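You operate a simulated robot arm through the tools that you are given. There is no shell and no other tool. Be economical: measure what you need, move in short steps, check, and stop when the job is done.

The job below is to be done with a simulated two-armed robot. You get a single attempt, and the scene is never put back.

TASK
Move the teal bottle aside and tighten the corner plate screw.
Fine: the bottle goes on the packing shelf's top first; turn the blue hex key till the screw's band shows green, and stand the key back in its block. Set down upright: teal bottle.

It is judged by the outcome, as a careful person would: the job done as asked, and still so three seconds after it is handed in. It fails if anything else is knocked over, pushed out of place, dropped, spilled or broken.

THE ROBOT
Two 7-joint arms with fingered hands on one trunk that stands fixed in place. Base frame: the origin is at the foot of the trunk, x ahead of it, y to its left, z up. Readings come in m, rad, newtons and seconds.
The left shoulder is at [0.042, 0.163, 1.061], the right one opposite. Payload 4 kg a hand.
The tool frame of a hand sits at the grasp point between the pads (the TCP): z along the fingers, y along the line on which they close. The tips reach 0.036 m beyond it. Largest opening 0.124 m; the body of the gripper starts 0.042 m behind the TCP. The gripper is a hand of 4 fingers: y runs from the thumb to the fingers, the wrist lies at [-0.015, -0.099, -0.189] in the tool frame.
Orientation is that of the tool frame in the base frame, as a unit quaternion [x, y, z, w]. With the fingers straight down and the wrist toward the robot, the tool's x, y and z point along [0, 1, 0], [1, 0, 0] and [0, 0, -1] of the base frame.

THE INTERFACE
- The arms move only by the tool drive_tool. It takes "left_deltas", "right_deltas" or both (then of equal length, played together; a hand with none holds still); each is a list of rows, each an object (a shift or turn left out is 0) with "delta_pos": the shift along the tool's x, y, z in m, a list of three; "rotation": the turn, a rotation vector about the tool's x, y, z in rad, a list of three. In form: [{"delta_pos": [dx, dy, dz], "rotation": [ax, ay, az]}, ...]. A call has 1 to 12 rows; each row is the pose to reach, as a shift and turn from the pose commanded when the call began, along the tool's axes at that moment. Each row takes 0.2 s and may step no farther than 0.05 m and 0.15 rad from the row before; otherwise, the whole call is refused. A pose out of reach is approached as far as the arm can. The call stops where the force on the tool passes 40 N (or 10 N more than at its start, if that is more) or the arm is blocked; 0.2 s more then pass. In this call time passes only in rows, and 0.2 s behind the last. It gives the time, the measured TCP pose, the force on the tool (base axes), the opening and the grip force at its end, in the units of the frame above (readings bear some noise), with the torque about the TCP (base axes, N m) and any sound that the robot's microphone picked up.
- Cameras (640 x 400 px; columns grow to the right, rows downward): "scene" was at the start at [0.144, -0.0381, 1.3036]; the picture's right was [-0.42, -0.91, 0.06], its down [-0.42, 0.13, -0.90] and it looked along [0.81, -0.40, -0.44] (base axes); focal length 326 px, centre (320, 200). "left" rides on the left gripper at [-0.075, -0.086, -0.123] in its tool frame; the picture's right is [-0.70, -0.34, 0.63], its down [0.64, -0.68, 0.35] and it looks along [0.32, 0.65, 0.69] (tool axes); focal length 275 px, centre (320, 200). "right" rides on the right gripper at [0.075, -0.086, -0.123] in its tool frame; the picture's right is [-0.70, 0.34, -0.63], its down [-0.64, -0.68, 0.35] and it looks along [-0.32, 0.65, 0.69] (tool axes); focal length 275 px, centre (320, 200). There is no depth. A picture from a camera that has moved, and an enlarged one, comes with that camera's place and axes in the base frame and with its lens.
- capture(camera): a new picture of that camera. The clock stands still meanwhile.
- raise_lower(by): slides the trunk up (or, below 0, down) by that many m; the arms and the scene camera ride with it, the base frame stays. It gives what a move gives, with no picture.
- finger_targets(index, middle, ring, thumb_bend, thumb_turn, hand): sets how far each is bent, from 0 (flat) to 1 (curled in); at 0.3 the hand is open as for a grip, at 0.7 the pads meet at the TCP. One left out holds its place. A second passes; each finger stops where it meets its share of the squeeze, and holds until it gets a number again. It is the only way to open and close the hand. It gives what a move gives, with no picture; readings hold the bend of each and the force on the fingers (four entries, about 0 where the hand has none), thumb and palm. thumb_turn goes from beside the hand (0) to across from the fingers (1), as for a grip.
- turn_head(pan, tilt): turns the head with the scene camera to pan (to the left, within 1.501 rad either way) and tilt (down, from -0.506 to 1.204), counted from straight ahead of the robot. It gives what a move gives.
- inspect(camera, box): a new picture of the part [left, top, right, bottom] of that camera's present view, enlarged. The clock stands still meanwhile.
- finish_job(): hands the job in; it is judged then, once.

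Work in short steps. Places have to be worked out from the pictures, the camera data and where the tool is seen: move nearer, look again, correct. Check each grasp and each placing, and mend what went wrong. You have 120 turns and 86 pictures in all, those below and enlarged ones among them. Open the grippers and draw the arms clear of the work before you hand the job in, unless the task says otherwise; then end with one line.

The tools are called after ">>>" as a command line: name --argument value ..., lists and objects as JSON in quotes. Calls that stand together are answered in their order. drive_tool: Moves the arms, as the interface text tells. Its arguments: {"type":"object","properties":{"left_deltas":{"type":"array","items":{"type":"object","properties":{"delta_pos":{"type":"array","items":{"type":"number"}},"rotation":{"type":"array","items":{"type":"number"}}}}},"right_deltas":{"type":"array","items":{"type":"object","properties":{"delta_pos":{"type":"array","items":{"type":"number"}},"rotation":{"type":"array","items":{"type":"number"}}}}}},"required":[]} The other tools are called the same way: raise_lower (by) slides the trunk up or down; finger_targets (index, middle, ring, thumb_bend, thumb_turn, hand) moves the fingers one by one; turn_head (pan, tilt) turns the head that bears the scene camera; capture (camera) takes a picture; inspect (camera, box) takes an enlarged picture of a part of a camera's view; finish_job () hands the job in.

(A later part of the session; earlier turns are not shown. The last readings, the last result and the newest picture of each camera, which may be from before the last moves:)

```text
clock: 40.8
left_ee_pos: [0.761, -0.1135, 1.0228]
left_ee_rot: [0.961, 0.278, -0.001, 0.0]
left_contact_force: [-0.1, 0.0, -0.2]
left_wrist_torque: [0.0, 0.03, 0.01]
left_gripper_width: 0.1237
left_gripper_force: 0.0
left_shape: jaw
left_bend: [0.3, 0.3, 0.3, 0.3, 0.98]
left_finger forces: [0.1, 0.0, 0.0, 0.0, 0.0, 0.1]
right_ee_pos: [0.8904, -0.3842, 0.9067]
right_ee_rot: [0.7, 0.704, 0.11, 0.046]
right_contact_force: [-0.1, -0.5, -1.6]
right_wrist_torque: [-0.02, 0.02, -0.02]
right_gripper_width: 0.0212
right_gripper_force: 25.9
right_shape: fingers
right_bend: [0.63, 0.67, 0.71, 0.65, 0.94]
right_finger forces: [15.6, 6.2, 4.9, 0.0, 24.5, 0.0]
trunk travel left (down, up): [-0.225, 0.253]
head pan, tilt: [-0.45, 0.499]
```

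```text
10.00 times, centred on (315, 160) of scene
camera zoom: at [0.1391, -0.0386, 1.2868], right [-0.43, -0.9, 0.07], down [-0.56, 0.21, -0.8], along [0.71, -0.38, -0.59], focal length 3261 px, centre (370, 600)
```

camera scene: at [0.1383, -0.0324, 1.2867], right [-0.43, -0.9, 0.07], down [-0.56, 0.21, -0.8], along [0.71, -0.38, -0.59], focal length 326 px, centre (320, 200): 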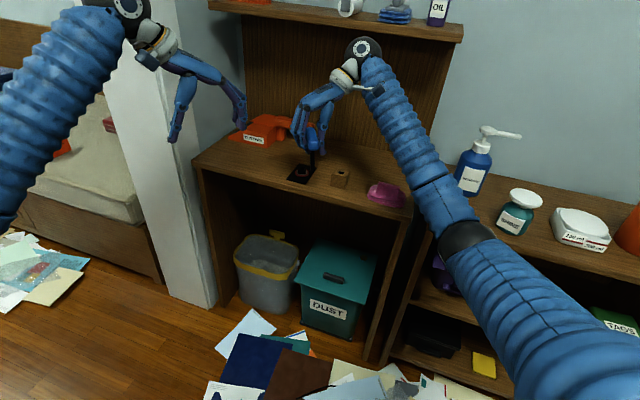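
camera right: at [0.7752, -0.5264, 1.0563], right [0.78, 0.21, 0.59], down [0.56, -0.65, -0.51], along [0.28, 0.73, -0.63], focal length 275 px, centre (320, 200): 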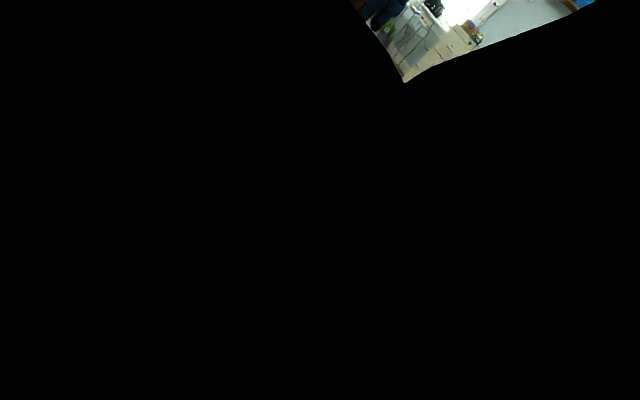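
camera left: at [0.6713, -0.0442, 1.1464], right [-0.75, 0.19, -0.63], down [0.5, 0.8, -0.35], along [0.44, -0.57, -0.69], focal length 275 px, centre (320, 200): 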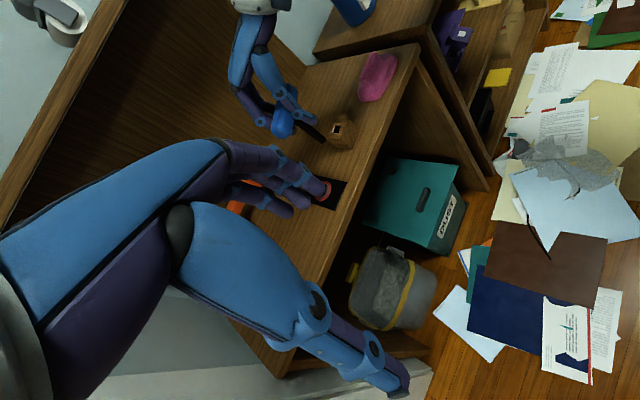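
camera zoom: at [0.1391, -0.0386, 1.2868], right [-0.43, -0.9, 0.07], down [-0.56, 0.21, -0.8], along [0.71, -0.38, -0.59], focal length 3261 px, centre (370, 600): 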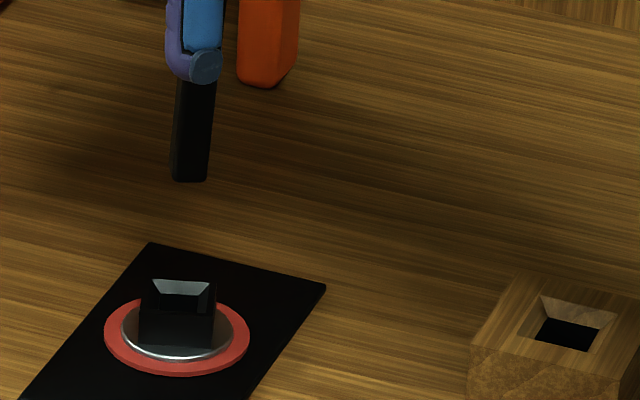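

The tip is within 2 mm of being over the socket (offset +0.002, 0, -0.043), and the yaw matches within about 3°. I take out the last 2° lean and descend to just at the socket mouth.

>>> drive_tool --right_deltas '[{"delta_pos": [0.002, 0.0, 0.0105], "rotation": [0.0006, -0.039, -0.0088]}, {"delta_pos": [0.0004, -0.0046, 0.0298], "rotation": [0.0006, -0.039, -0.0088]}, {"delta_pos": [-0.0002, -0.006, 0.036], "rotation": [0.0006, -0.039, -0.0088]}]'

>>> inspect --camera "left" --box '[320, 105, 395, 165]'

>>> inspect --camera "scene" --box '[295, 140, 335, 180]'

```text
clock: 41.6
left_ee_pos: [0.7608, -0.113, 1.0238]
left_ee_rot: [0.961, 0.278, -0.001, 0.0]
left_contact_force: [0.1, 0.2, 0.2]
left_wrist_torque: [0.02, 0.01, -0.01]
left_gripper_width: 0.1239
left_gripper_force: 0.0
left_shape: jaw
left_bend: [0.3, 0.3, 0.3, 0.3, 0.98]
left_finger forces: [0.0, 0.0, 0.0, 0.0, 0.0, 0.0]
right_ee_pos: [0.8928, -0.3785, 0.8703]
right_ee_rot: [0.699, 0.706, 0.095, 0.06]
right_contact_force: [-0.2, 0.5, 0.0]
right_wrist_torque: [-0.02, 0.02, -0.02]
right_gripper_width: 0.0213
right_gripper_force: 25.9
right_shape: fingers
right_bend: [0.63, 0.67, 0.71, 0.65, 0.94]
right_finger forces: [15.5, 6.3, 5.0, 0.0, 24.4, 0.1]
trunk travel left (down, up): [-0.225, 0.253]
head pan, tilt: [-0.45, 0.499]
```

```text
6.67 times, centred on (358, 135) of left
camera zoom: at [0.6526, -0.08, 1.1461], right [-0.77, -0.09, -0.63], down [0.18, 0.92, -0.35], along [0.61, -0.38, -0.69], focal length 1835 px, centre (70, 633)
```

zoom: 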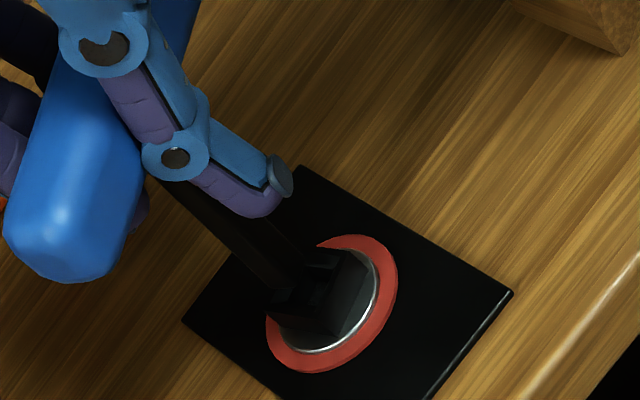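

```text
10.00 times, centred on (315, 160) of scene
camera zoom: at [0.1389, -0.0383, 1.2869], right [-0.43, -0.9, 0.07], down [-0.56, 0.21, -0.8], along [0.71, -0.38, -0.59], focal length 3261 px, centre (370, 600)
```

zoom: 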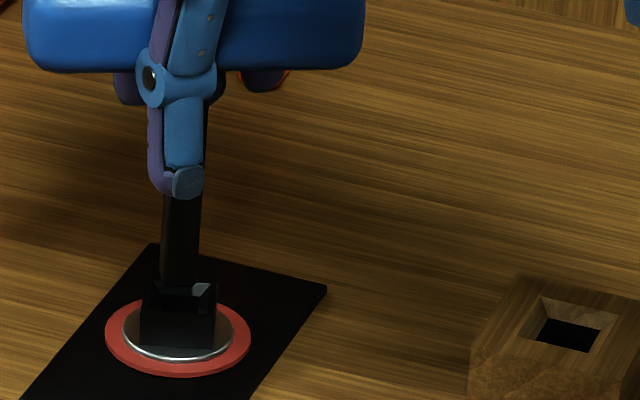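

The tip is at the socket's mouth. I lower gently, 12 mm, with a 1 mm sideways correction.

>>> drive_tool --right_deltas '[{"delta_pos": [-0.0012, -0.0009, 0.004]}, {"delta_pos": [-0.0014, -0.0017, 0.008]}, {"delta_pos": [-0.0016, -0.0026, 0.0117]}]'

>>> inspect --camera "scene" --box '[295, 140, 335, 180]'

```text
clock: 42.4
left_ee_pos: [0.7612, -0.1123, 1.0245]
left_ee_rot: [0.961, 0.277, 0.0, 0.0]
left_contact_force: [-1.2, -0.9, -0.2]
left_wrist_torque: [0.04, -0.01, 0.01]
left_gripper_width: 0.124
left_gripper_force: 0.2
left_shape: jaw
left_bend: [0.3, 0.3, 0.3, 0.3, 0.98]
left_finger forces: [0.0, 0.0, 0.0, 0.1, 0.1, 0.0]
right_ee_pos: [0.8928, -0.3809, 0.8605]
right_ee_rot: [0.699, 0.706, 0.096, 0.06]
right_contact_force: [-1.5, 2.2, 5.9]
right_wrist_torque: [0.19, 0.05, 0.01]
right_gripper_width: 0.0208
right_gripper_force: 26.7
right_shape: fingers
right_bend: [0.63, 0.67, 0.71, 0.65, 0.94]
right_finger forces: [15.8, 5.6, 6.1, 0.0, 26.7, 0.0]
trunk travel left (down, up): [-0.225, 0.253]
head pan, tilt: [-0.45, 0.499]
```

```text
10.00 times, centred on (315, 160) of scene
camera zoom: at [0.1383, -0.0379, 1.2871], right [-0.43, -0.9, 0.07], down [-0.56, 0.21, -0.8], along [0.71, -0.38, -0.59], focal length 3261 px, centre (370, 600)
```

zoom: 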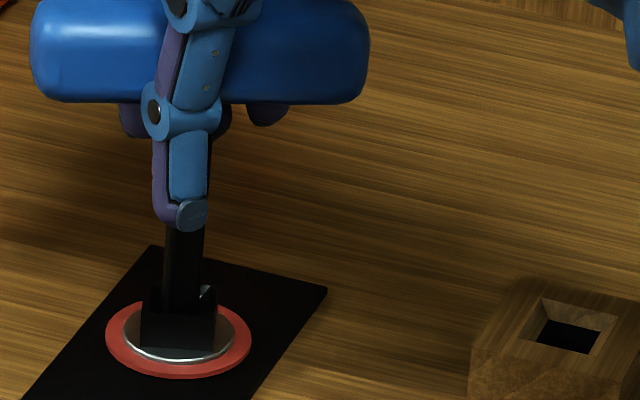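

There's about 6 N with a sideways push toward +y, so it may be riding on the chamfer. I undo the 1 mm shift and press a little further.

>>> drive_tool --right_deltas '[{"delta_pos": [0.001, -0.0005, 0.001]}, {"delta_pos": [0.001, -0.0011, 0.004]}, {"delta_pos": [0.001, -0.0018, 0.007]}]'

>>> inspect --camera "left" --box '[320, 105, 395, 165]'

>>> inspect --camera "scene" --box '[295, 140, 335, 180]'

```text
clock: 43.2
left_ee_pos: [0.7612, -0.1128, 1.0234]
left_ee_rot: [0.961, 0.277, 0.0, 0.0]
left_contact_force: [-0.4, -0.9, -1.2]
left_wrist_torque: [-0.02, -0.02, 0.0]
left_gripper_width: 0.1238
left_gripper_force: 0.0
left_shape: jaw
left_bend: [0.3, 0.3, 0.3, 0.3, 0.98]
left_finger forces: [0.1, 0.0, 0.0, 0.0, 0.1, 0.0]
right_ee_pos: [0.8921, -0.3784, 0.8504]
right_ee_rot: [0.699, 0.706, 0.095, 0.06]
right_contact_force: [1.0, 1.8, 15.3]
right_wrist_torque: [0.1, -0.18, 0.01]
right_gripper_width: 0.0193
right_gripper_force: 24.0
right_shape: fingers
right_bend: [0.62, 0.66, 0.71, 0.66, 0.94]
right_finger forces: [12.8, 8.0, 2.5, 0.0, 24.7, 0.0]
trunk travel left (down, up): [-0.225, 0.253]
head pan, tilt: [-0.45, 0.499]
```

```text
6.67 times, centred on (358, 135) of left
camera zoom: at [0.6524, -0.0798, 1.1459], right [-0.77, -0.09, -0.63], down [0.18, 0.92, -0.35], along [0.61, -0.38, -0.69], focal length 1835 px, centre (70, 633)
```

zoom: 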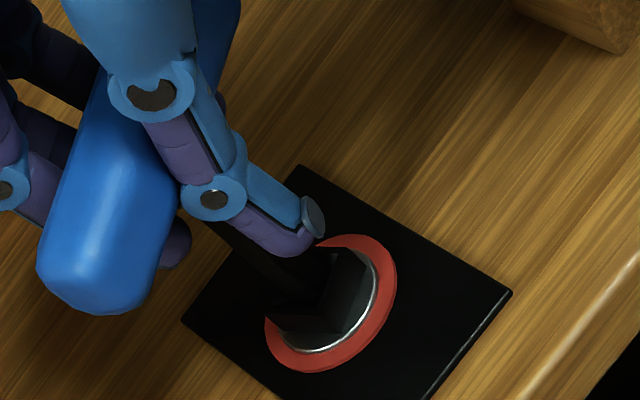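

```text
10.00 times, centred on (315, 160) of scene
camera zoom: at [0.1386, -0.038, 1.2868], right [-0.43, -0.9, 0.07], down [-0.56, 0.21, -0.8], along [0.71, -0.38, -0.59], focal length 3261 px, centre (370, 600)
```

zoom: 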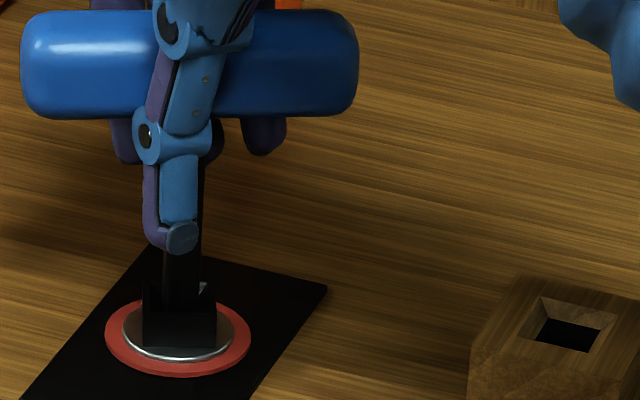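

The key is about 15 mm into the socket and seated. I relieve the pressure a bit and turn clockwise 0.7 rad about the shaft.

>>> drive_tool --right_deltas '[{"delta_pos": [0.0005, -0.0003, -0.001], "rotation": [-0.0067, -0.0305, 0.1364]}, {"delta_pos": [0.0012, -0.001, -0.0015], "rotation": [-0.0134, -0.061, 0.2727]}, {"delta_pos": [0.0019, -0.0017, -0.0015], "rotation": [-0.0202, -0.0916, 0.409]}, {"delta_pos": [0.0026, -0.0024, -0.0015], "rotation": [-0.0269, -0.1221, 0.5454]}, {"delta_pos": [0.0033, -0.0031, -0.0018], "rotation": [-0.0336, -0.1526, 0.6818]}]'

>>> inspect --camera "scene" --box '[275, 115, 345, 195]'

```text
clock: 44.4
left_ee_pos: [0.7611, -0.1127, 1.0234]
left_ee_rot: [0.961, 0.277, -0.001, -0.001]
left_contact_force: [0.3, -0.5, -0.2]
left_wrist_torque: [0.0, -0.01, -0.01]
left_gripper_width: 0.1239
left_gripper_force: 0.0
left_shape: jaw
left_bend: [0.3, 0.3, 0.3, 0.3, 0.98]
left_finger forces: [0.0, 0.1, 0.0, 0.0, 0.0, 0.0]
right_ee_pos: [0.8885, -0.3772, 0.8526]
right_ee_rot: [0.899, 0.423, 0.069, 0.089]
right_contact_force: [3.5, 4.9, 3.6]
right_wrist_torque: [0.32, -0.27, 0.08]
right_gripper_width: 0.0193
right_gripper_force: 23.8
right_shape: fingers
right_bend: [0.63, 0.66, 0.71, 0.66, 0.94]
right_finger forces: [10.5, 5.3, 8.9, 0.0, 23.4, 0.1]
trunk travel left (down, up): [-0.225, 0.253]
head pan, tilt: [-0.45, 0.499]
```

```text
5.00 times, centred on (310, 155) of scene
camera zoom: at [0.139, -0.0376, 1.2868], right [-0.43, -0.9, 0.07], down [-0.56, 0.21, -0.8], along [0.71, -0.38, -0.59], focal length 1630 px, centre (370, 425)
```

zoom: 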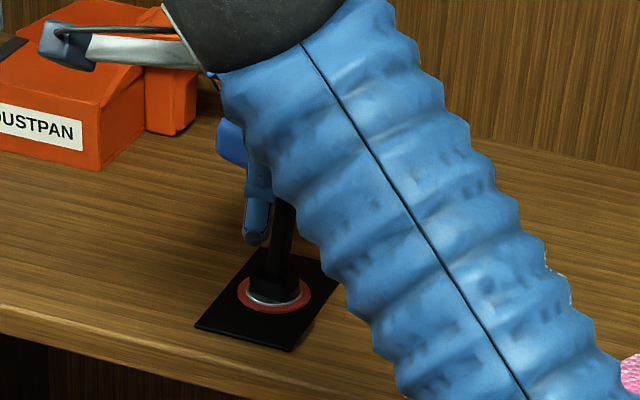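

The screw head is turning with the key and the ring is still red. I continue clockwise another 0.7 rad.

>>> drive_tool --right_deltas '[{"delta_pos": [0.0009, -0.0009, -0.0002], "rotation": [-0.0067, -0.0305, 0.1364]}, {"delta_pos": [0.0018, -0.0018, -0.0003], "rotation": [-0.0134, -0.061, 0.2727]}, {"delta_pos": [0.0027, -0.0027, -0.0005], "rotation": [-0.0202, -0.0916, 0.409]}, {"delta_pos": [0.0036, -0.0036, -0.0006], "rotation": [-0.0269, -0.1221, 0.5454]}, {"delta_pos": [0.0045, -0.0045, -0.0008], "rotation": [-0.0336, -0.1526, 0.6818]}]'

>>> inspect --camera "left" --box '[240, 50, 430, 230]'

```text
clock: 45.6
left_ee_pos: [0.7617, -0.1118, 1.0237]
left_ee_rot: [0.961, 0.276, -0.001, 0.0]
left_contact_force: [-0.1, 0.2, -0.9]
left_wrist_torque: [0.0, -0.01, -0.03]
left_gripper_width: 0.1239
left_gripper_force: 0.0
left_shape: jaw
left_bend: [0.3, 0.3, 0.3, 0.3, 0.98]
left_finger forces: [0.0, 0.0, 0.0, 0.0, 0.1, 0.1]
right_ee_pos: [0.8878, -0.3699, 0.8513]
right_ee_rot: [0.99, 0.089, 0.034, 0.107]
right_contact_force: [8.2, 5.9, -0.4]
right_wrist_torque: [0.26, -0.57, 0.3]
right_gripper_width: 0.0186
right_gripper_force: 25.9
right_shape: fingers
right_bend: [0.63, 0.71, 0.69, 0.66, 0.94]
right_finger forces: [10.3, 4.9, 11.9, 0.0, 25.0, 0.0]
trunk travel left (down, up): [-0.225, 0.253]
head pan, tilt: [-0.45, 0.499]
```

```text
2.22 times, centred on (335, 140) of left
camera zoom: at [0.6531, -0.0795, 1.1458], right [-0.77, -0.09, -0.63], down [0.18, 0.92, -0.35], along [0.61, -0.38, -0.69], focal length 612 px, centre (287, 333)
```

zoom: 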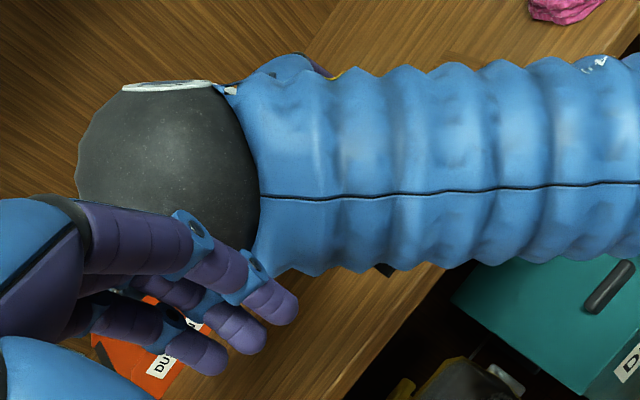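

The forearm hides the screw from the left camera. I look with the head and right cameras.

>>> inspect --camera "scene" --box '[275, 115, 345, 195]'

>>> capture --camera "right"

```text
5.00 times, centred on (310, 155) of scene
camera zoom: at [0.1394, -0.0376, 1.2869], right [-0.43, -0.9, 0.07], down [-0.56, 0.21, -0.8], along [0.71, -0.38, -0.59], focal length 1630 px, centre (370, 425)
```

zoom: 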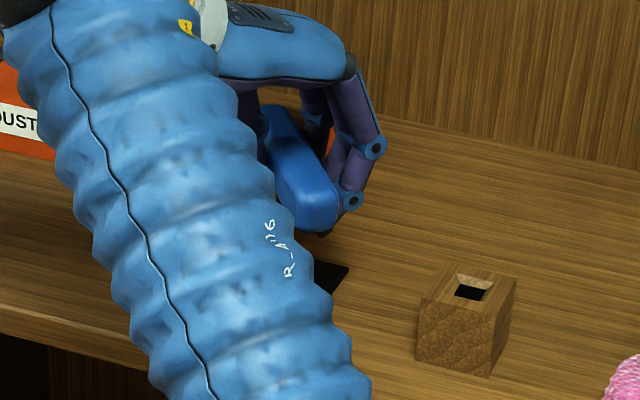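

```text
17 pictures are left
camera right: at [0.9355, -0.2493, 0.9563], right [-0.68, -0.32, 0.66], down [-0.72, 0.47, -0.52], along [-0.14, -0.82, -0.55], focal length 275 px, centre (320, 200)
```

right: 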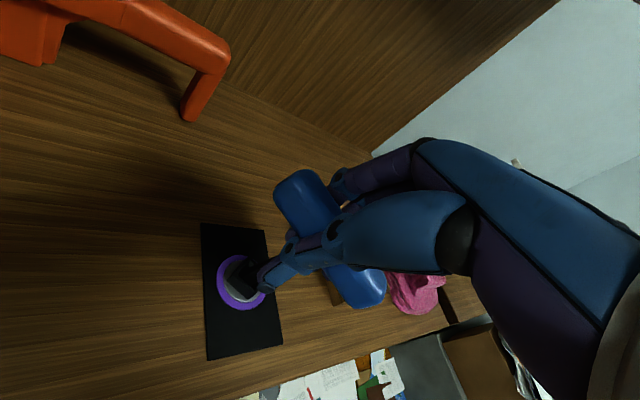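

The band now shows purple, neither red nor green. It was red at 0.68 rad of turn and is purple at 1.36, so I suspect green lies between and this is over-tight. I back off 0.3 rad, relieving the side force, and look.

>>> drive_tool --right_deltas '[{"delta_pos": [0.0009, 0.0009, 0.0002], "rotation": [0.0048, 0.0218, -0.0976]}, {"delta_pos": [0.0013, 0.0013, 0.0003], "rotation": [0.0097, 0.0436, -0.195]}, {"delta_pos": [0.0017, 0.0018, 0.0005], "rotation": [0.0145, 0.0654, -0.2928]}]'

>>> inspect --camera "right" --box '[160, 160, 400, 360]'

```text
clock: 46.4
left_ee_pos: [0.7612, -0.113, 1.0234]
left_ee_rot: [0.961, 0.276, -0.001, 0.0]
left_contact_force: [-0.4, -0.6, -0.8]
left_wrist_torque: [0.0, 0.0, 0.01]
left_gripper_width: 0.124
left_gripper_force: 0.1
left_shape: jaw
left_bend: [0.3, 0.3, 0.3, 0.3, 0.98]
left_finger forces: [0.0, 0.0, 0.0, 0.0, 0.1, 0.1]
right_ee_pos: [0.8906, -0.372, 0.8525]
right_ee_rot: [0.965, 0.238, 0.049, 0.101]
right_contact_force: [-0.4, 0.5, -1.8]
right_wrist_torque: [0.08, 0.08, -0.07]
right_gripper_width: 0.0188
right_gripper_force: 27.5
right_shape: fingers
right_bend: [0.63, 0.71, 0.71, 0.66, 0.93]
right_finger forces: [14.7, 10.2, 5.0, 0.0, 23.9, 0.0]
trunk travel left (down, up): [-0.225, 0.253]
head pan, tilt: [-0.45, 0.499]
```

```text
2.00 times, centred on (280, 260) of right
camera zoom: at [0.8993, -0.2427, 0.9565], right [-0.55, -0.51, 0.66], down [-0.82, 0.23, -0.52], along [0.11, -0.83, -0.55], focal length 551 px, centre (400, 80)
```

zoom: 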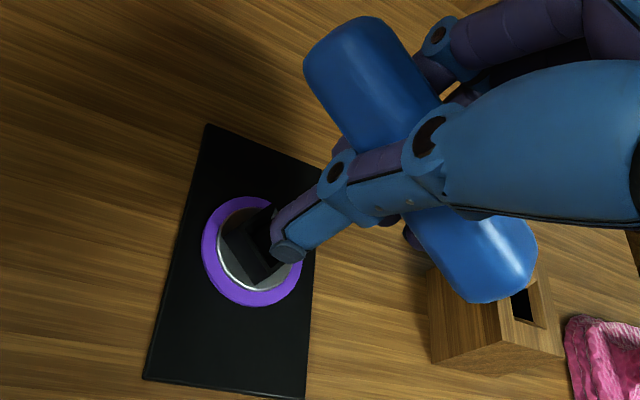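

Still purple, with the force near zero, so I may only have taken up the play. I back off another 0.3 rad.

>>> drive_tool --right_deltas '[{"delta_pos": [0.0, 0.0003, 0.0], "rotation": [0.0048, 0.0218, -0.0976]}, {"delta_pos": [0.0, 0.0008, 0.0], "rotation": [0.0097, 0.0436, -0.195]}, {"delta_pos": [0.0, 0.0012, 0.0], "rotation": [0.0145, 0.0654, -0.2928]}]'

>>> inspect --camera "right" --box '[160, 160, 400, 360]'

```text
clock: 47.2
left_ee_pos: [0.7612, -0.1135, 1.0238]
left_ee_rot: [0.961, 0.277, -0.002, 0.0]
left_contact_force: [0.2, 0.3, 0.8]
left_wrist_torque: [0.02, -0.01, 0.02]
left_gripper_width: 0.1237
left_gripper_force: 0.0
left_shape: jaw
left_bend: [0.3, 0.3, 0.3, 0.3, 0.98]
left_finger forces: [0.0, 0.1, 0.1, 0.0, 0.1, 0.0]
right_ee_pos: [0.8902, -0.3737, 0.8517]
right_ee_rot: [0.919, 0.379, 0.065, 0.093]
right_contact_force: [-1.5, -4.2, -3.9]
right_wrist_torque: [-0.19, 0.27, -0.1]
right_gripper_width: 0.0193
right_gripper_force: 27.9
right_shape: fingers
right_bend: [0.62, 0.71, 0.71, 0.66, 0.93]
right_finger forces: [15.6, 14.6, 2.8, 0.0, 23.1, 0.0]
trunk travel left (down, up): [-0.225, 0.253]
head pan, tilt: [-0.45, 0.499]
```

```text
2.00 times, centred on (280, 260) of right
camera zoom: at [0.8606, -0.2469, 0.9569], right [-0.38, -0.65, 0.66], down [-0.86, -0.03, -0.52], along [0.35, -0.76, -0.55], focal length 551 px, centre (400, 80)
```

zoom: 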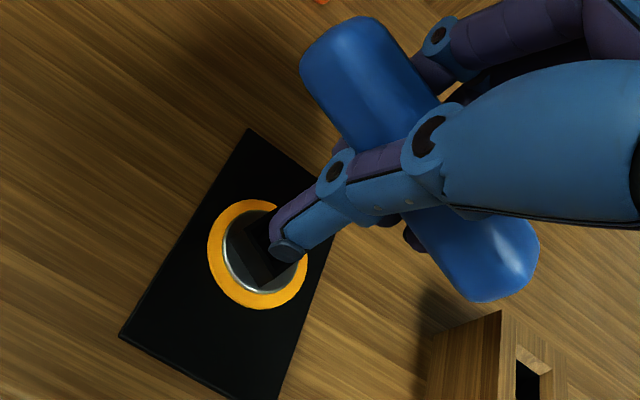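

Orange: so the order is red, orange, green, then purple. Green lies a bit forward of here, so I turn clockwise 0.28 rad to take up the play and look.

>>> drive_tool --right_deltas '[{"delta_pos": [0.0, -0.0003, 0.0], "rotation": [-0.0046, -0.0205, 0.091]}, {"delta_pos": [0.0, -0.0006, 0.0], "rotation": [-0.0092, -0.041, 0.182]}, {"delta_pos": [0.0, -0.0009, 0.0], "rotation": [-0.0137, -0.0616, 0.2733]}]'

>>> inspect --camera "right" --box '[160, 160, 400, 360]'

```text
clock: 48.0
left_ee_pos: [0.7605, -0.1137, 1.0244]
left_ee_rot: [0.961, 0.277, 0.0, 0.0]
left_contact_force: [0.4, 0.5, 0.4]
left_wrist_torque: [0.0, 0.0, 0.02]
left_gripper_width: 0.1236
left_gripper_force: 0.1
left_shape: jaw
left_bend: [0.3, 0.3, 0.3, 0.3, 0.98]
left_finger forces: [0.0, 0.1, 0.0, 0.1, 0.0, 0.0]
right_ee_pos: [0.8891, -0.3724, 0.8524]
right_ee_rot: [0.962, 0.247, 0.05, 0.1]
right_contact_force: [0.3, 1.3, -1.4]
right_wrist_torque: [0.12, -0.04, 0.07]
right_gripper_width: 0.0185
right_gripper_force: 25.5
right_shape: fingers
right_bend: [0.63, 0.71, 0.71, 0.66, 0.93]
right_finger forces: [12.6, 8.4, 6.5, 0.1, 23.3, 0.0]
trunk travel left (down, up): [-0.225, 0.253]
head pan, tilt: [-0.45, 0.499]
```

```text
2.00 times, centred on (280, 260) of right
camera zoom: at [0.8961, -0.2426, 0.9571], right [-0.54, -0.52, 0.66], down [-0.83, 0.21, -0.52], along [0.13, -0.83, -0.55], focal length 551 px, centre (400, 80)
```

zoom: 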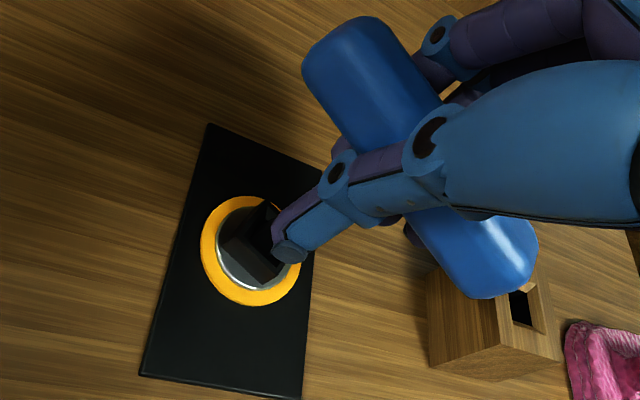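

Still amber, and the torque shows forward contact beginning. I go on 0.12 rad.

>>> drive_tool --right_deltas '[{"delta_pos": [0.0002, -0.0002, 0.0], "rotation": [-0.003, -0.0132, 0.0586]}, {"delta_pos": [0.0004, -0.0004, 0.0], "rotation": [-0.0059, -0.0264, 0.117]}]'

>>> inspect --camera "right" --box '[160, 160, 400, 360]'

```text
clock: 48.6
left_ee_pos: [0.7617, -0.1128, 1.0243]
left_ee_rot: [0.961, 0.276, 0.0, 0.0]
left_contact_force: [0.0, 0.0, 0.5]
left_wrist_torque: [-0.01, 0.04, 0.0]
left_gripper_width: 0.1237
left_gripper_force: 0.0
left_shape: jaw
left_bend: [0.3, 0.3, 0.3, 0.3, 0.98]
left_finger forces: [0.0, 0.0, 0.1, 0.1, 0.0, 0.0]
right_ee_pos: [0.89, -0.3712, 0.8524]
right_ee_rot: [0.976, 0.188, 0.045, 0.102]
right_contact_force: [3.2, 3.9, 0.1]
right_wrist_torque: [0.19, -0.13, 0.16]
right_gripper_width: 0.0184
right_gripper_force: 26.2
right_shape: fingers
right_bend: [0.63, 0.71, 0.71, 0.66, 0.94]
right_finger forces: [12.3, 7.4, 7.5, 0.1, 24.6, 0.0]
trunk travel left (down, up): [-0.225, 0.253]
head pan, tilt: [-0.45, 0.499]
```

```text
2.00 times, centred on (280, 260) of right
camera zoom: at [0.912, -0.244, 0.9571], right [-0.6, -0.45, 0.66], down [-0.8, 0.31, -0.52], along [0.03, -0.84, -0.55], focal length 551 px, centre (400, 80)
```

zoom: 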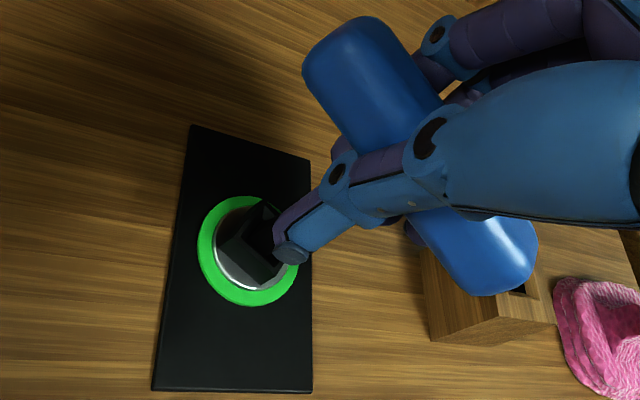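

Green. I relax the twist by 0.1 rad (within the play) so withdrawal doesn't turn the screw, then lift the key straight out.

>>> drive_tool --right_deltas '[{"delta_pos": [0.0006, -0.0002, 0], "rotation": [0.0025, 0.0108, -0.0488]}, {"delta_pos": [0.0013, -0.0005, 0], "rotation": [0.0049, 0.0216, -0.0976]}, {"delta_pos": [0.0018, 0.0017, -0.0098], "rotation": [0.0049, 0.0216, -0.0976]}, {"delta_pos": [0.0023, 0.0038, -0.0195], "rotation": [0.0049, 0.0216, -0.0976]}, {"delta_pos": [0.003, 0.007, -0.0342], "rotation": [0.0049, 0.0216, -0.0976]}, {"delta_pos": [0.0038, 0.0103, -0.0488], "rotation": [0.0049, 0.0216, -0.0976]}, {"delta_pos": [0.0052, 0.0168, -0.0781], "rotation": [0.0049, 0.0216, -0.0976]}]'

>>> capture --camera "right"

```text
clock: 50.2
left_ee_pos: [0.7598, -0.1131, 1.0235]
left_ee_rot: [0.961, 0.277, 0.0, 0.0]
left_contact_force: [-0.7, -0.6, -0.4]
left_wrist_torque: [0.01, 0.01, -0.03]
left_gripper_width: 0.1238
left_gripper_force: 0.0
left_shape: jaw
left_bend: [0.3, 0.3, 0.3, 0.3, 0.98]
left_finger forces: [0.1, 0.0, 0.1, 0.0, 0.0, 0.0]
right_ee_pos: [0.89, -0.3703, 0.9328]
right_ee_rot: [0.965, 0.238, 0.05, 0.101]
right_contact_force: [0.7, -0.3, -0.1]
right_wrist_torque: [0.03, -0.04, 0.02]
right_gripper_width: 0.0185
right_gripper_force: 24.9
right_shape: fingers
right_bend: [0.63, 0.71, 0.71, 0.66, 0.94]
right_finger forces: [12.5, 9.5, 5.8, 0.0, 22.5, 0.0]
trunk travel left (down, up): [-0.225, 0.253]
head pan, tilt: [-0.45, 0.499]
```

```text
12 pictures are left
camera right: at [0.8991, -0.2402, 1.037], right [-0.55, -0.51, 0.66], down [-0.82, 0.23, -0.52], along [0.11, -0.83, -0.55], focal length 275 px, centre (320, 200)
```

right: 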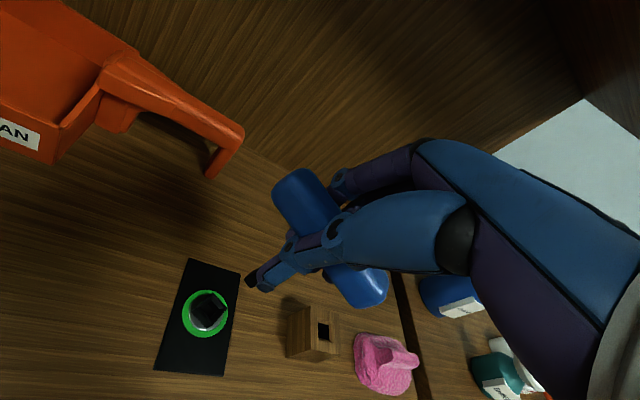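

The key is free and the band stays green. Now I turn the hand +0.59 rad so the bar's square matches the block's 45° hole, and carry the tip above the block.

>>> drive_tool --right_deltas '[{"delta_pos": [-0.0225, 0.0077, 0.0], "rotation": [0.0058, 0.0259, -0.1157]}, {"delta_pos": [-0.045, 0.0154, 0.0], "rotation": [0.0115, 0.0519, -0.2314]}, {"delta_pos": [-0.0674, 0.0232, 0.0], "rotation": [0.0173, 0.0778, -0.3472]}, {"delta_pos": [-0.09, 0.0309, 0.005], "rotation": [0.023, 0.1038, -0.4629]}, {"delta_pos": [-0.1123, 0.0386, 0.0113], "rotation": [0.0288, 0.1297, -0.5786]}]'

>>> inspect --camera "scene" --box '[300, 120, 370, 190]'

>>> inspect --camera "left" --box '[320, 40, 420, 120]'

```text
clock: 51.4
left_ee_pos: [0.7607, -0.1133, 1.024]
left_ee_rot: [0.961, 0.277, -0.001, 0.0]
left_contact_force: [0.3, -0.1, 0.5]
left_wrist_torque: [0.0, 0.0, 0.02]
left_gripper_width: 0.1239
left_gripper_force: 0.1
left_shape: jaw
left_bend: [0.3, 0.3, 0.3, 0.3, 0.98]
left_finger forces: [0.0, 0.0, 0.0, 0.0, 0.0, 0.0]
right_ee_pos: [0.8106, -0.4581, 0.9234]
right_ee_rot: [0.852, 0.511, 0.077, 0.082]
right_contact_force: [0.3, 0.8, -1.6]
right_wrist_torque: [-0.02, 0.03, 0.02]
right_gripper_width: 0.0186
right_gripper_force: 24.4
right_shape: fingers
right_bend: [0.63, 0.71, 0.71, 0.66, 0.94]
right_finger forces: [12.4, 9.1, 5.5, 0.0, 21.6, 0.1]
trunk travel left (down, up): [-0.225, 0.253]
head pan, tilt: [-0.45, 0.499]
```

```text
5.71 times, centred on (335, 155) of scene
camera zoom: at [0.1388, -0.0386, 1.2869], right [-0.43, -0.9, 0.07], down [-0.56, 0.21, -0.8], along [0.71, -0.38, -0.59], focal length 1864 px, centre (234, 457)
```

zoom: 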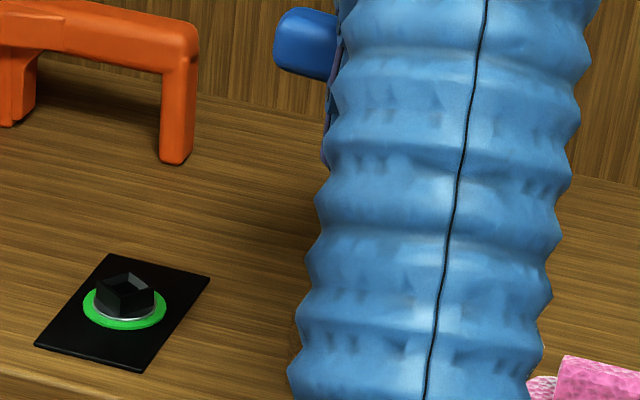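

```text
5.00 times, centred on (370, 80) of left
camera zoom: at [0.6525, -0.0801, 1.1461], right [-0.77, -0.09, -0.63], down [0.18, 0.92, -0.35], along [0.61, -0.38, -0.69], focal length 1376 px, centre (70, 800)
```

zoom: 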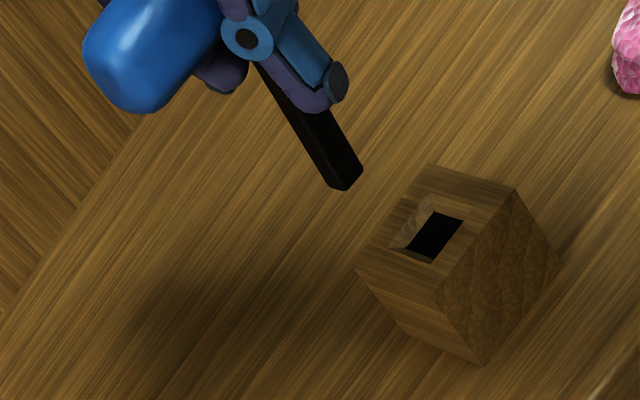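

The forearm hides the block from the head camera, but the left camera sees both tip and hole. I take the right hand camera as the second viewpoint.

>>> inspect --camera "right" --box '[190, 230, 350, 350]'

```text
3.33 times, centred on (270, 290) of right
camera zoom: at [0.7447, -0.3458, 1.0281], right [-0.17, -0.73, 0.66], down [-0.81, -0.27, -0.52], along [0.56, -0.62, -0.55], focal length 918 px, centre (487, -100)
```

zoom: 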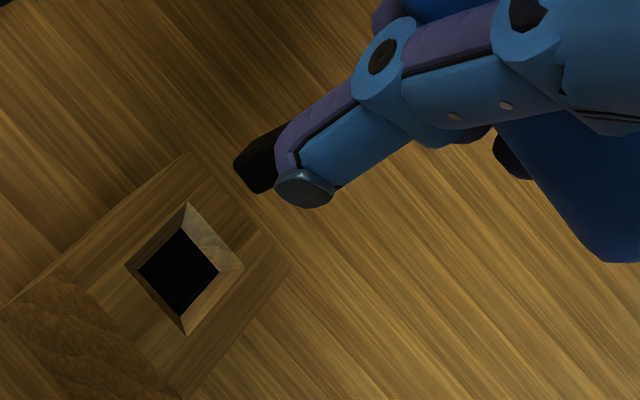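

Both views give the hole at (0.813,-0.463,0.80) and the tip about (0.824,-0.458,0.842). The yaw edges are parallel. I shift (-10,-5) mm and descend to about 1.5 cm above the hole, then check again.

>>> drive_tool --right_deltas '[{"delta_pos": [-0.009, -0.0065, -0.0019]}, {"delta_pos": [-0.0098, -0.0105, 0.016]}, {"delta_pos": [-0.01, -0.012, 0.0225]}]'

>>> inspect --camera "right" --box '[190, 230, 350, 350]'

>>> inspect --camera "left" --box '[340, 50, 410, 110]'

```text
clock: 52.2
left_ee_pos: [0.7605, -0.1141, 1.0237]
left_ee_rot: [0.961, 0.277, -0.001, 0.0]
left_contact_force: [0.3, -1.0, 0.0]
left_wrist_torque: [0.0, 0.0, 0.03]
left_gripper_width: 0.1241
left_gripper_force: 0.0
left_shape: jaw
left_bend: [0.3, 0.3, 0.3, 0.3, 0.98]
left_finger forces: [0.0, 0.0, 0.0, 0.0, 0.0, 0.0]
right_ee_pos: [0.8012, -0.4639, 0.8983]
right_ee_rot: [0.854, 0.509, 0.076, 0.082]
right_contact_force: [0.0, 0.3, -1.2]
right_wrist_torque: [0.0, 0.02, 0.01]
right_gripper_width: 0.0184
right_gripper_force: 23.6
right_shape: fingers
right_bend: [0.63, 0.71, 0.71, 0.66, 0.94]
right_finger forces: [12.2, 9.1, 5.4, 0.0, 21.7, 0.1]
trunk travel left (down, up): [-0.225, 0.253]
head pan, tilt: [-0.45, 0.499]
```

```text
3.33 times, centred on (270, 290) of right
camera zoom: at [0.7355, -0.3512, 1.0033], right [-0.17, -0.73, 0.66], down [-0.81, -0.27, -0.52], along [0.56, -0.62, -0.55], focal length 918 px, centre (487, -100)
```

zoom: 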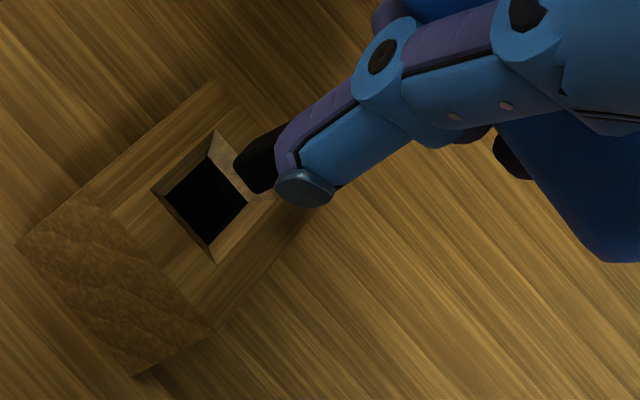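

```text
6.67 times, centred on (375, 80) of left
camera zoom: at [0.6525, -0.08, 1.1461], right [-0.77, -0.09, -0.63], down [0.18, 0.92, -0.35], along [0.61, -0.38, -0.69], focal length 1835 px, centre (-47, 1000)
```

zoom: 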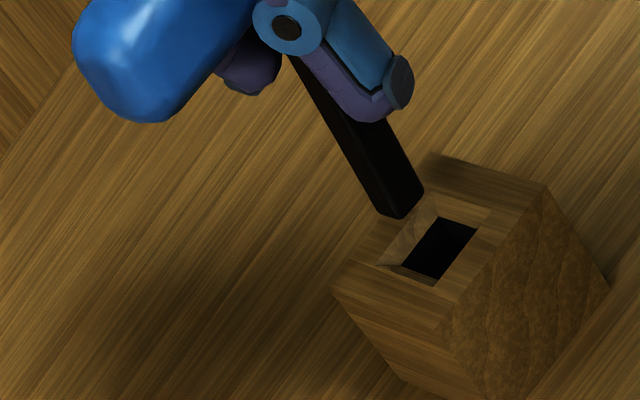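

Projecting the tip straight down lands within about 1 mm of the hole's centre in both views. I descend 2 cm and read the force.

>>> drive_tool --right_deltas '[{"delta_pos": [-0.0004, -0.0017, 0.0078]}, {"delta_pos": [-0.0007, -0.0031, 0.0136]}, {"delta_pos": [-0.0009, -0.0044, 0.0195]}]'

```text
clock: 53.0
left_ee_pos: [0.7608, -0.113, 1.0234]
left_ee_rot: [0.961, 0.277, -0.001, 0.0]
left_contact_force: [0.3, -0.1, 0.1]
left_wrist_torque: [0.01, 0.0, 0.0]
left_gripper_width: 0.1238
left_gripper_force: 0.0
left_shape: jaw
left_bend: [0.3, 0.3, 0.3, 0.3, 0.98]
left_finger forces: [0.0, 0.0, 0.1, 0.0, 0.0, 0.0]
right_ee_pos: [0.8007, -0.4637, 0.8786]
right_ee_rot: [0.853, 0.51, 0.078, 0.082]
right_contact_force: [-0.4, 0.5, -1.0]
right_wrist_torque: [0.06, 0.08, 0.04]
right_gripper_width: 0.0187
right_gripper_force: 24.9
right_shape: fingers
right_bend: [0.63, 0.71, 0.71, 0.66, 0.94]
right_finger forces: [13.0, 8.9, 5.5, 0.1, 22.5, 0.0]
trunk travel left (down, up): [-0.225, 0.253]
head pan, tilt: [-0.45, 0.499]
```

No resistance yet. I go down another 12 mm in small steps.

>>> drive_tool --right_deltas '[{"delta_pos": [-0.0002, -0.0009, 0.0039]}, {"delta_pos": [-0.0004, -0.0017, 0.0078]}, {"delta_pos": [-0.0006, -0.0026, 0.0117]}]'

>>> inspect --camera "left" --box '[330, 40, 410, 110]'

```text
clock: 53.8
left_ee_pos: [0.7611, -0.1135, 1.0236]
left_ee_rot: [0.961, 0.278, -0.001, 0.001]
left_contact_force: [-0.8, -0.7, 0.2]
left_wrist_torque: [0.01, 0.01, 0.02]
left_gripper_width: 0.1237
left_gripper_force: 0.0
left_shape: jaw
left_bend: [0.3, 0.3, 0.3, 0.3, 0.98]
left_finger forces: [0.0, 0.0, 0.1, 0.0, 0.1, 0.0]
right_ee_pos: [0.8004, -0.4643, 0.8658]
right_ee_rot: [0.853, 0.509, 0.077, 0.083]
right_contact_force: [-0.8, 2.7, -1.1]
right_wrist_torque: [0.1, 0.01, -0.01]
right_gripper_width: 0.0185
right_gripper_force: 24.7
right_shape: fingers
right_bend: [0.63, 0.71, 0.71, 0.66, 0.94]
right_finger forces: [13.1, 8.3, 5.9, 0.0, 23.0, 0.0]
trunk travel left (down, up): [-0.225, 0.253]
head pan, tilt: [-0.45, 0.499]
```

```text
5.71 times, centred on (370, 75) of left
camera zoom: at [0.6526, -0.0797, 1.1461], right [-0.77, -0.09, -0.63], down [0.18, 0.92, -0.35], along [0.61, -0.38, -0.69], focal length 1573 px, centre (34, 914)
```

zoom: 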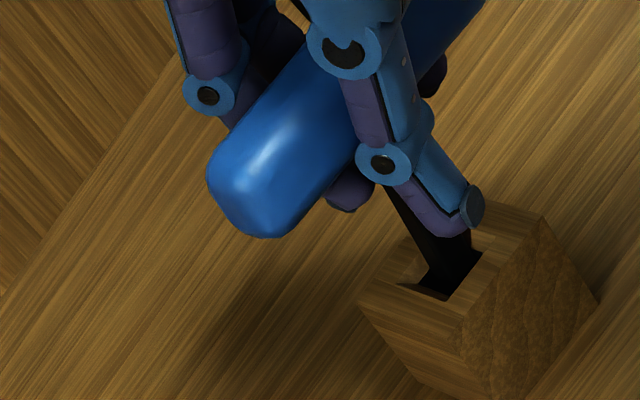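

The shaft is in the hole. I keep going down gently with a half-millimetre side relief until it seats.

>>> drive_tool --right_deltas '[{"delta_pos": [0.0003, -0.0011, 0.0039]}, {"delta_pos": [0.0001, -0.002, 0.0078]}, {"delta_pos": [-0.0001, -0.0029, 0.0117]}]'

```text
clock: 54.6
left_ee_pos: [0.7602, -0.1141, 1.0228]
left_ee_rot: [0.961, 0.277, -0.001, 0.0]
left_contact_force: [0.1, 0.4, -0.6]
left_wrist_torque: [0.0, 0.02, -0.02]
left_gripper_width: 0.1236
left_gripper_force: 0.0
left_shape: jaw
left_bend: [0.3, 0.3, 0.3, 0.3, 0.98]
left_finger forces: [0.1, 0.0, 0.0, 0.0, 0.1, 0.1]
right_ee_pos: [0.8016, -0.4622, 0.8554]
right_ee_rot: [0.853, 0.509, 0.077, 0.081]
right_contact_force: [-1.6, 0.5, -0.3]
right_wrist_torque: [0.01, 0.05, 0.03]
right_gripper_width: 0.0187
right_gripper_force: 25.0
right_shape: fingers
right_bend: [0.63, 0.71, 0.71, 0.66, 0.94]
right_finger forces: [12.8, 8.9, 5.4, 0.0, 22.9, 0.0]
trunk travel left (down, up): [-0.225, 0.253]
head pan, tilt: [-0.45, 0.499]
```

>>> drive_tool --right_deltas '[{"delta_pos": [-0.0001, -0.0007, 0.0029]}, {"delta_pos": [-0.0002, -0.0013, 0.0058]}, {"delta_pos": [-0.0003, -0.0019, 0.0088]}]'

```text
clock: 55.4
left_ee_pos: [0.7604, -0.1129, 1.0234]
left_ee_rot: [0.961, 0.276, 0.0, 0.0]
left_contact_force: [-0.3, -0.8, -0.2]
left_wrist_torque: [-0.03, 0.03, -0.01]
left_gripper_width: 0.1239
left_gripper_force: 0.0
left_shape: jaw
left_bend: [0.3, 0.3, 0.3, 0.3, 0.98]
left_finger forces: [0.0, 0.0, 0.1, 0.0, 0.1, 0.0]
right_ee_pos: [0.8008, -0.4616, 0.8469]
right_ee_rot: [0.853, 0.509, 0.077, 0.082]
right_contact_force: [-0.1, 0.5, 7.4]
right_wrist_torque: [-0.02, -0.1, 0.0]
right_gripper_width: 0.0184
right_gripper_force: 23.6
right_shape: fingers
right_bend: [0.63, 0.71, 0.71, 0.66, 0.94]
right_finger forces: [11.8, 8.6, 4.5, 0.1, 22.5, 0.0]
trunk travel left (down, up): [-0.225, 0.253]
head pan, tilt: [-0.45, 0.499]
```

The key is seated, bottomed at about 7 N. I open the hand in two stages.

>>> finger_targets --hand "right" --index 0.6 --middle 0.66 --ring 0.66 --thumb_bend 0.61

>>> finger_targets --hand "right" --index 0.42 --middle 0.42 --ring 0.42 --thumb_bend 0.42

>>> inspect --camera "left" --box '[310, 40, 430, 150]'

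```text
clock: 56.4
left_ee_pos: [0.7601, -0.1122, 1.0245]
left_ee_rot: [0.961, 0.278, 0.0, 0.001]
left_contact_force: [0.0, 0.5, -0.5]
left_wrist_torque: [-0.01, -0.01, 0.01]
left_gripper_width: 0.1239
left_gripper_force: 0.0
left_shape: jaw
left_bend: [0.3, 0.3, 0.3, 0.3, 0.98]
left_finger forces: [0.0, 0.1, 0.0, 0.0, 0.0, 0.0]
right_ee_pos: [0.8016, -0.4622, 0.8465]
right_ee_rot: [0.853, 0.509, 0.077, 0.082]
right_contact_force: [0.5, -1.4, 2.8]
right_wrist_torque: [0.05, 0.02, -0.01]
right_gripper_width: 0.028
right_gripper_force: 1.6
right_shape: fingers
right_bend: [0.6, 0.66, 0.66, 0.61, 0.97]
right_finger forces: [0.1, 0.1, 0.0, 0.0, 2.6, 0.0]
trunk travel left (down, up): [-0.225, 0.253]
head pan, tilt: [-0.45, 0.499]
```

```text
clock: 57.4
left_ee_pos: [0.7609, -0.1134, 1.0253]
left_ee_rot: [0.961, 0.277, -0.001, -0.001]
left_contact_force: [0.3, 0.1, 0.1]
left_wrist_torque: [-0.01, -0.02, 0.01]
left_gripper_width: 0.1239
left_gripper_force: 0.1
left_shape: jaw
left_bend: [0.3, 0.3, 0.3, 0.3, 0.98]
left_finger forces: [0.0, 0.0, 0.0, 0.0, 0.0, 0.1]
right_ee_pos: [0.8022, -0.4617, 0.8456]
right_ee_rot: [0.853, 0.51, 0.077, 0.082]
right_contact_force: [-0.2, 0.8, 0.0]
right_wrist_torque: [-0.01, -0.02, -0.02]
right_gripper_width: 0.0868
right_gripper_force: 0.0
right_shape: fingers
right_bend: [0.42, 0.42, 0.42, 0.42, 0.97]
right_finger forces: [0.1, 0.1, 0.0, 0.0, 0.1, 0.0]
trunk travel left (down, up): [-0.225, 0.253]
head pan, tilt: [-0.45, 0.499]
```

```text
3.64 times, centred on (370, 95) of left
camera zoom: at [0.6526, -0.0799, 1.1461], right [-0.77, -0.09, -0.63], down [0.18, 0.92, -0.35], along [0.61, -0.38, -0.69], focal length 1001 px, centre (138, 582)
```

zoom: 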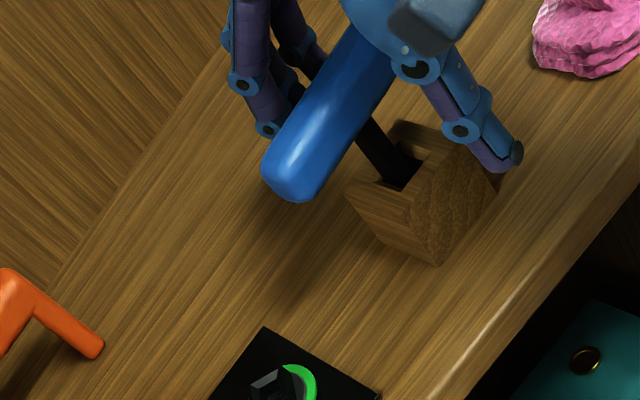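

The hand is open around the standing key. I rise straight up and then draw back to clear the head camera's view.

>>> drive_tool --right_deltas '[{"delta_pos": [0.0009, 0.0044, -0.0195]}, {"delta_pos": [0.0019, 0.0087, -0.039]}, {"delta_pos": [0.0038, 0.0175, -0.0779]}, {"delta_pos": [0.0057, 0.0262, -0.117]}, {"delta_pos": [0.0076, 0.035, -0.156]}, {"delta_pos": [-0.02, 0.01, -0.18]}, {"delta_pos": [-0.055, -0.02, -0.19]}, {"delta_pos": [-0.09, -0.05, -0.2]}, {"delta_pos": [-0.125, -0.08, -0.2]}, {"delta_pos": [-0.16, -0.11, -0.2]}, {"delta_pos": [-0.195, -0.14, -0.2]}, {"delta_pos": [-0.23, -0.17, -0.2]}]'

>>> capture --camera "scene"

```text
clock: 60.0
left_ee_pos: [0.7614, -0.1134, 1.023]
left_ee_rot: [0.961, 0.278, 0.0, -0.001]
left_contact_force: [0.3, -0.1, 0.7]
left_wrist_torque: [-0.01, -0.01, -0.01]
left_gripper_width: 0.1239
left_gripper_force: 0.1
left_shape: jaw
left_bend: [0.3, 0.3, 0.3, 0.3, 0.98]
left_finger forces: [0.0, 0.1, 0.1, 0.1, 0.1, 0.1]
right_ee_pos: [0.5043, -0.5741, 0.997]
right_ee_rot: [0.853, 0.51, 0.078, 0.081]
right_contact_force: [1.1, -0.2, -0.2]
right_wrist_torque: [0.0, -0.02, 0.02]
right_gripper_width: 0.0866
right_gripper_force: 0.1
right_shape: fingers
right_bend: [0.42, 0.42, 0.42, 0.42, 0.98]
right_finger forces: [0.0, 0.0, 0.0, 0.1, 0.0, 0.0]
trunk travel left (down, up): [-0.225, 0.253]
head pan, tilt: [-0.45, 0.499]
```

```text
4 pictures are left
camera scene: at [0.1383, -0.038, 1.2871], right [-0.43, -0.9, 0.07], down [-0.56, 0.21, -0.8], along [0.71, -0.38, -0.59], focal length 326 px, centre (320, 200)
```

scene: 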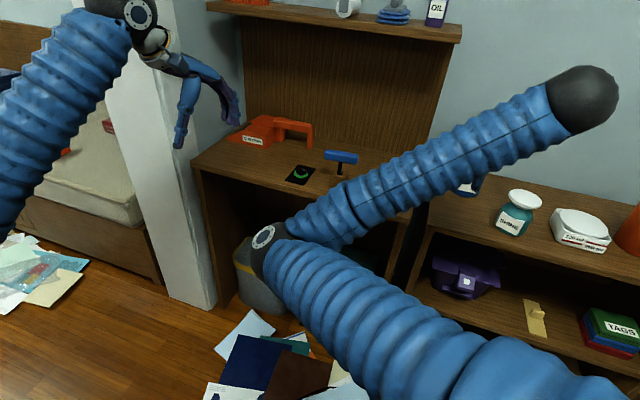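

The bottle stands upright. I zoom in on the key and the screw.

>>> inspect --camera "scene" --box '[275, 130, 375, 200]'

```text
5.71 times, centred on (325, 165) of scene
camera zoom: at [0.1383, -0.038, 1.2871], right [-0.43, -0.9, 0.07], down [-0.56, 0.21, -0.8], along [0.71, -0.38, -0.59], focal length 1864 px, centre (291, 400)
```

zoom: 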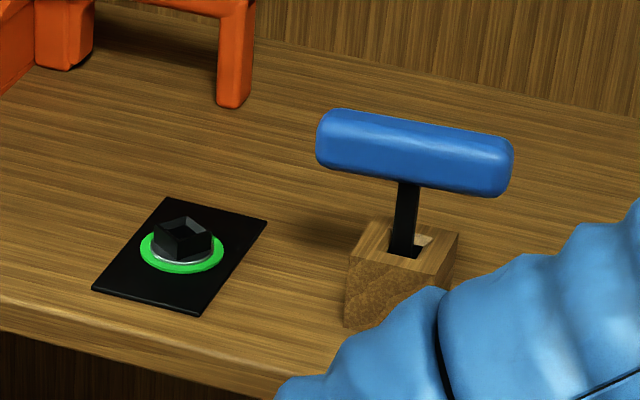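

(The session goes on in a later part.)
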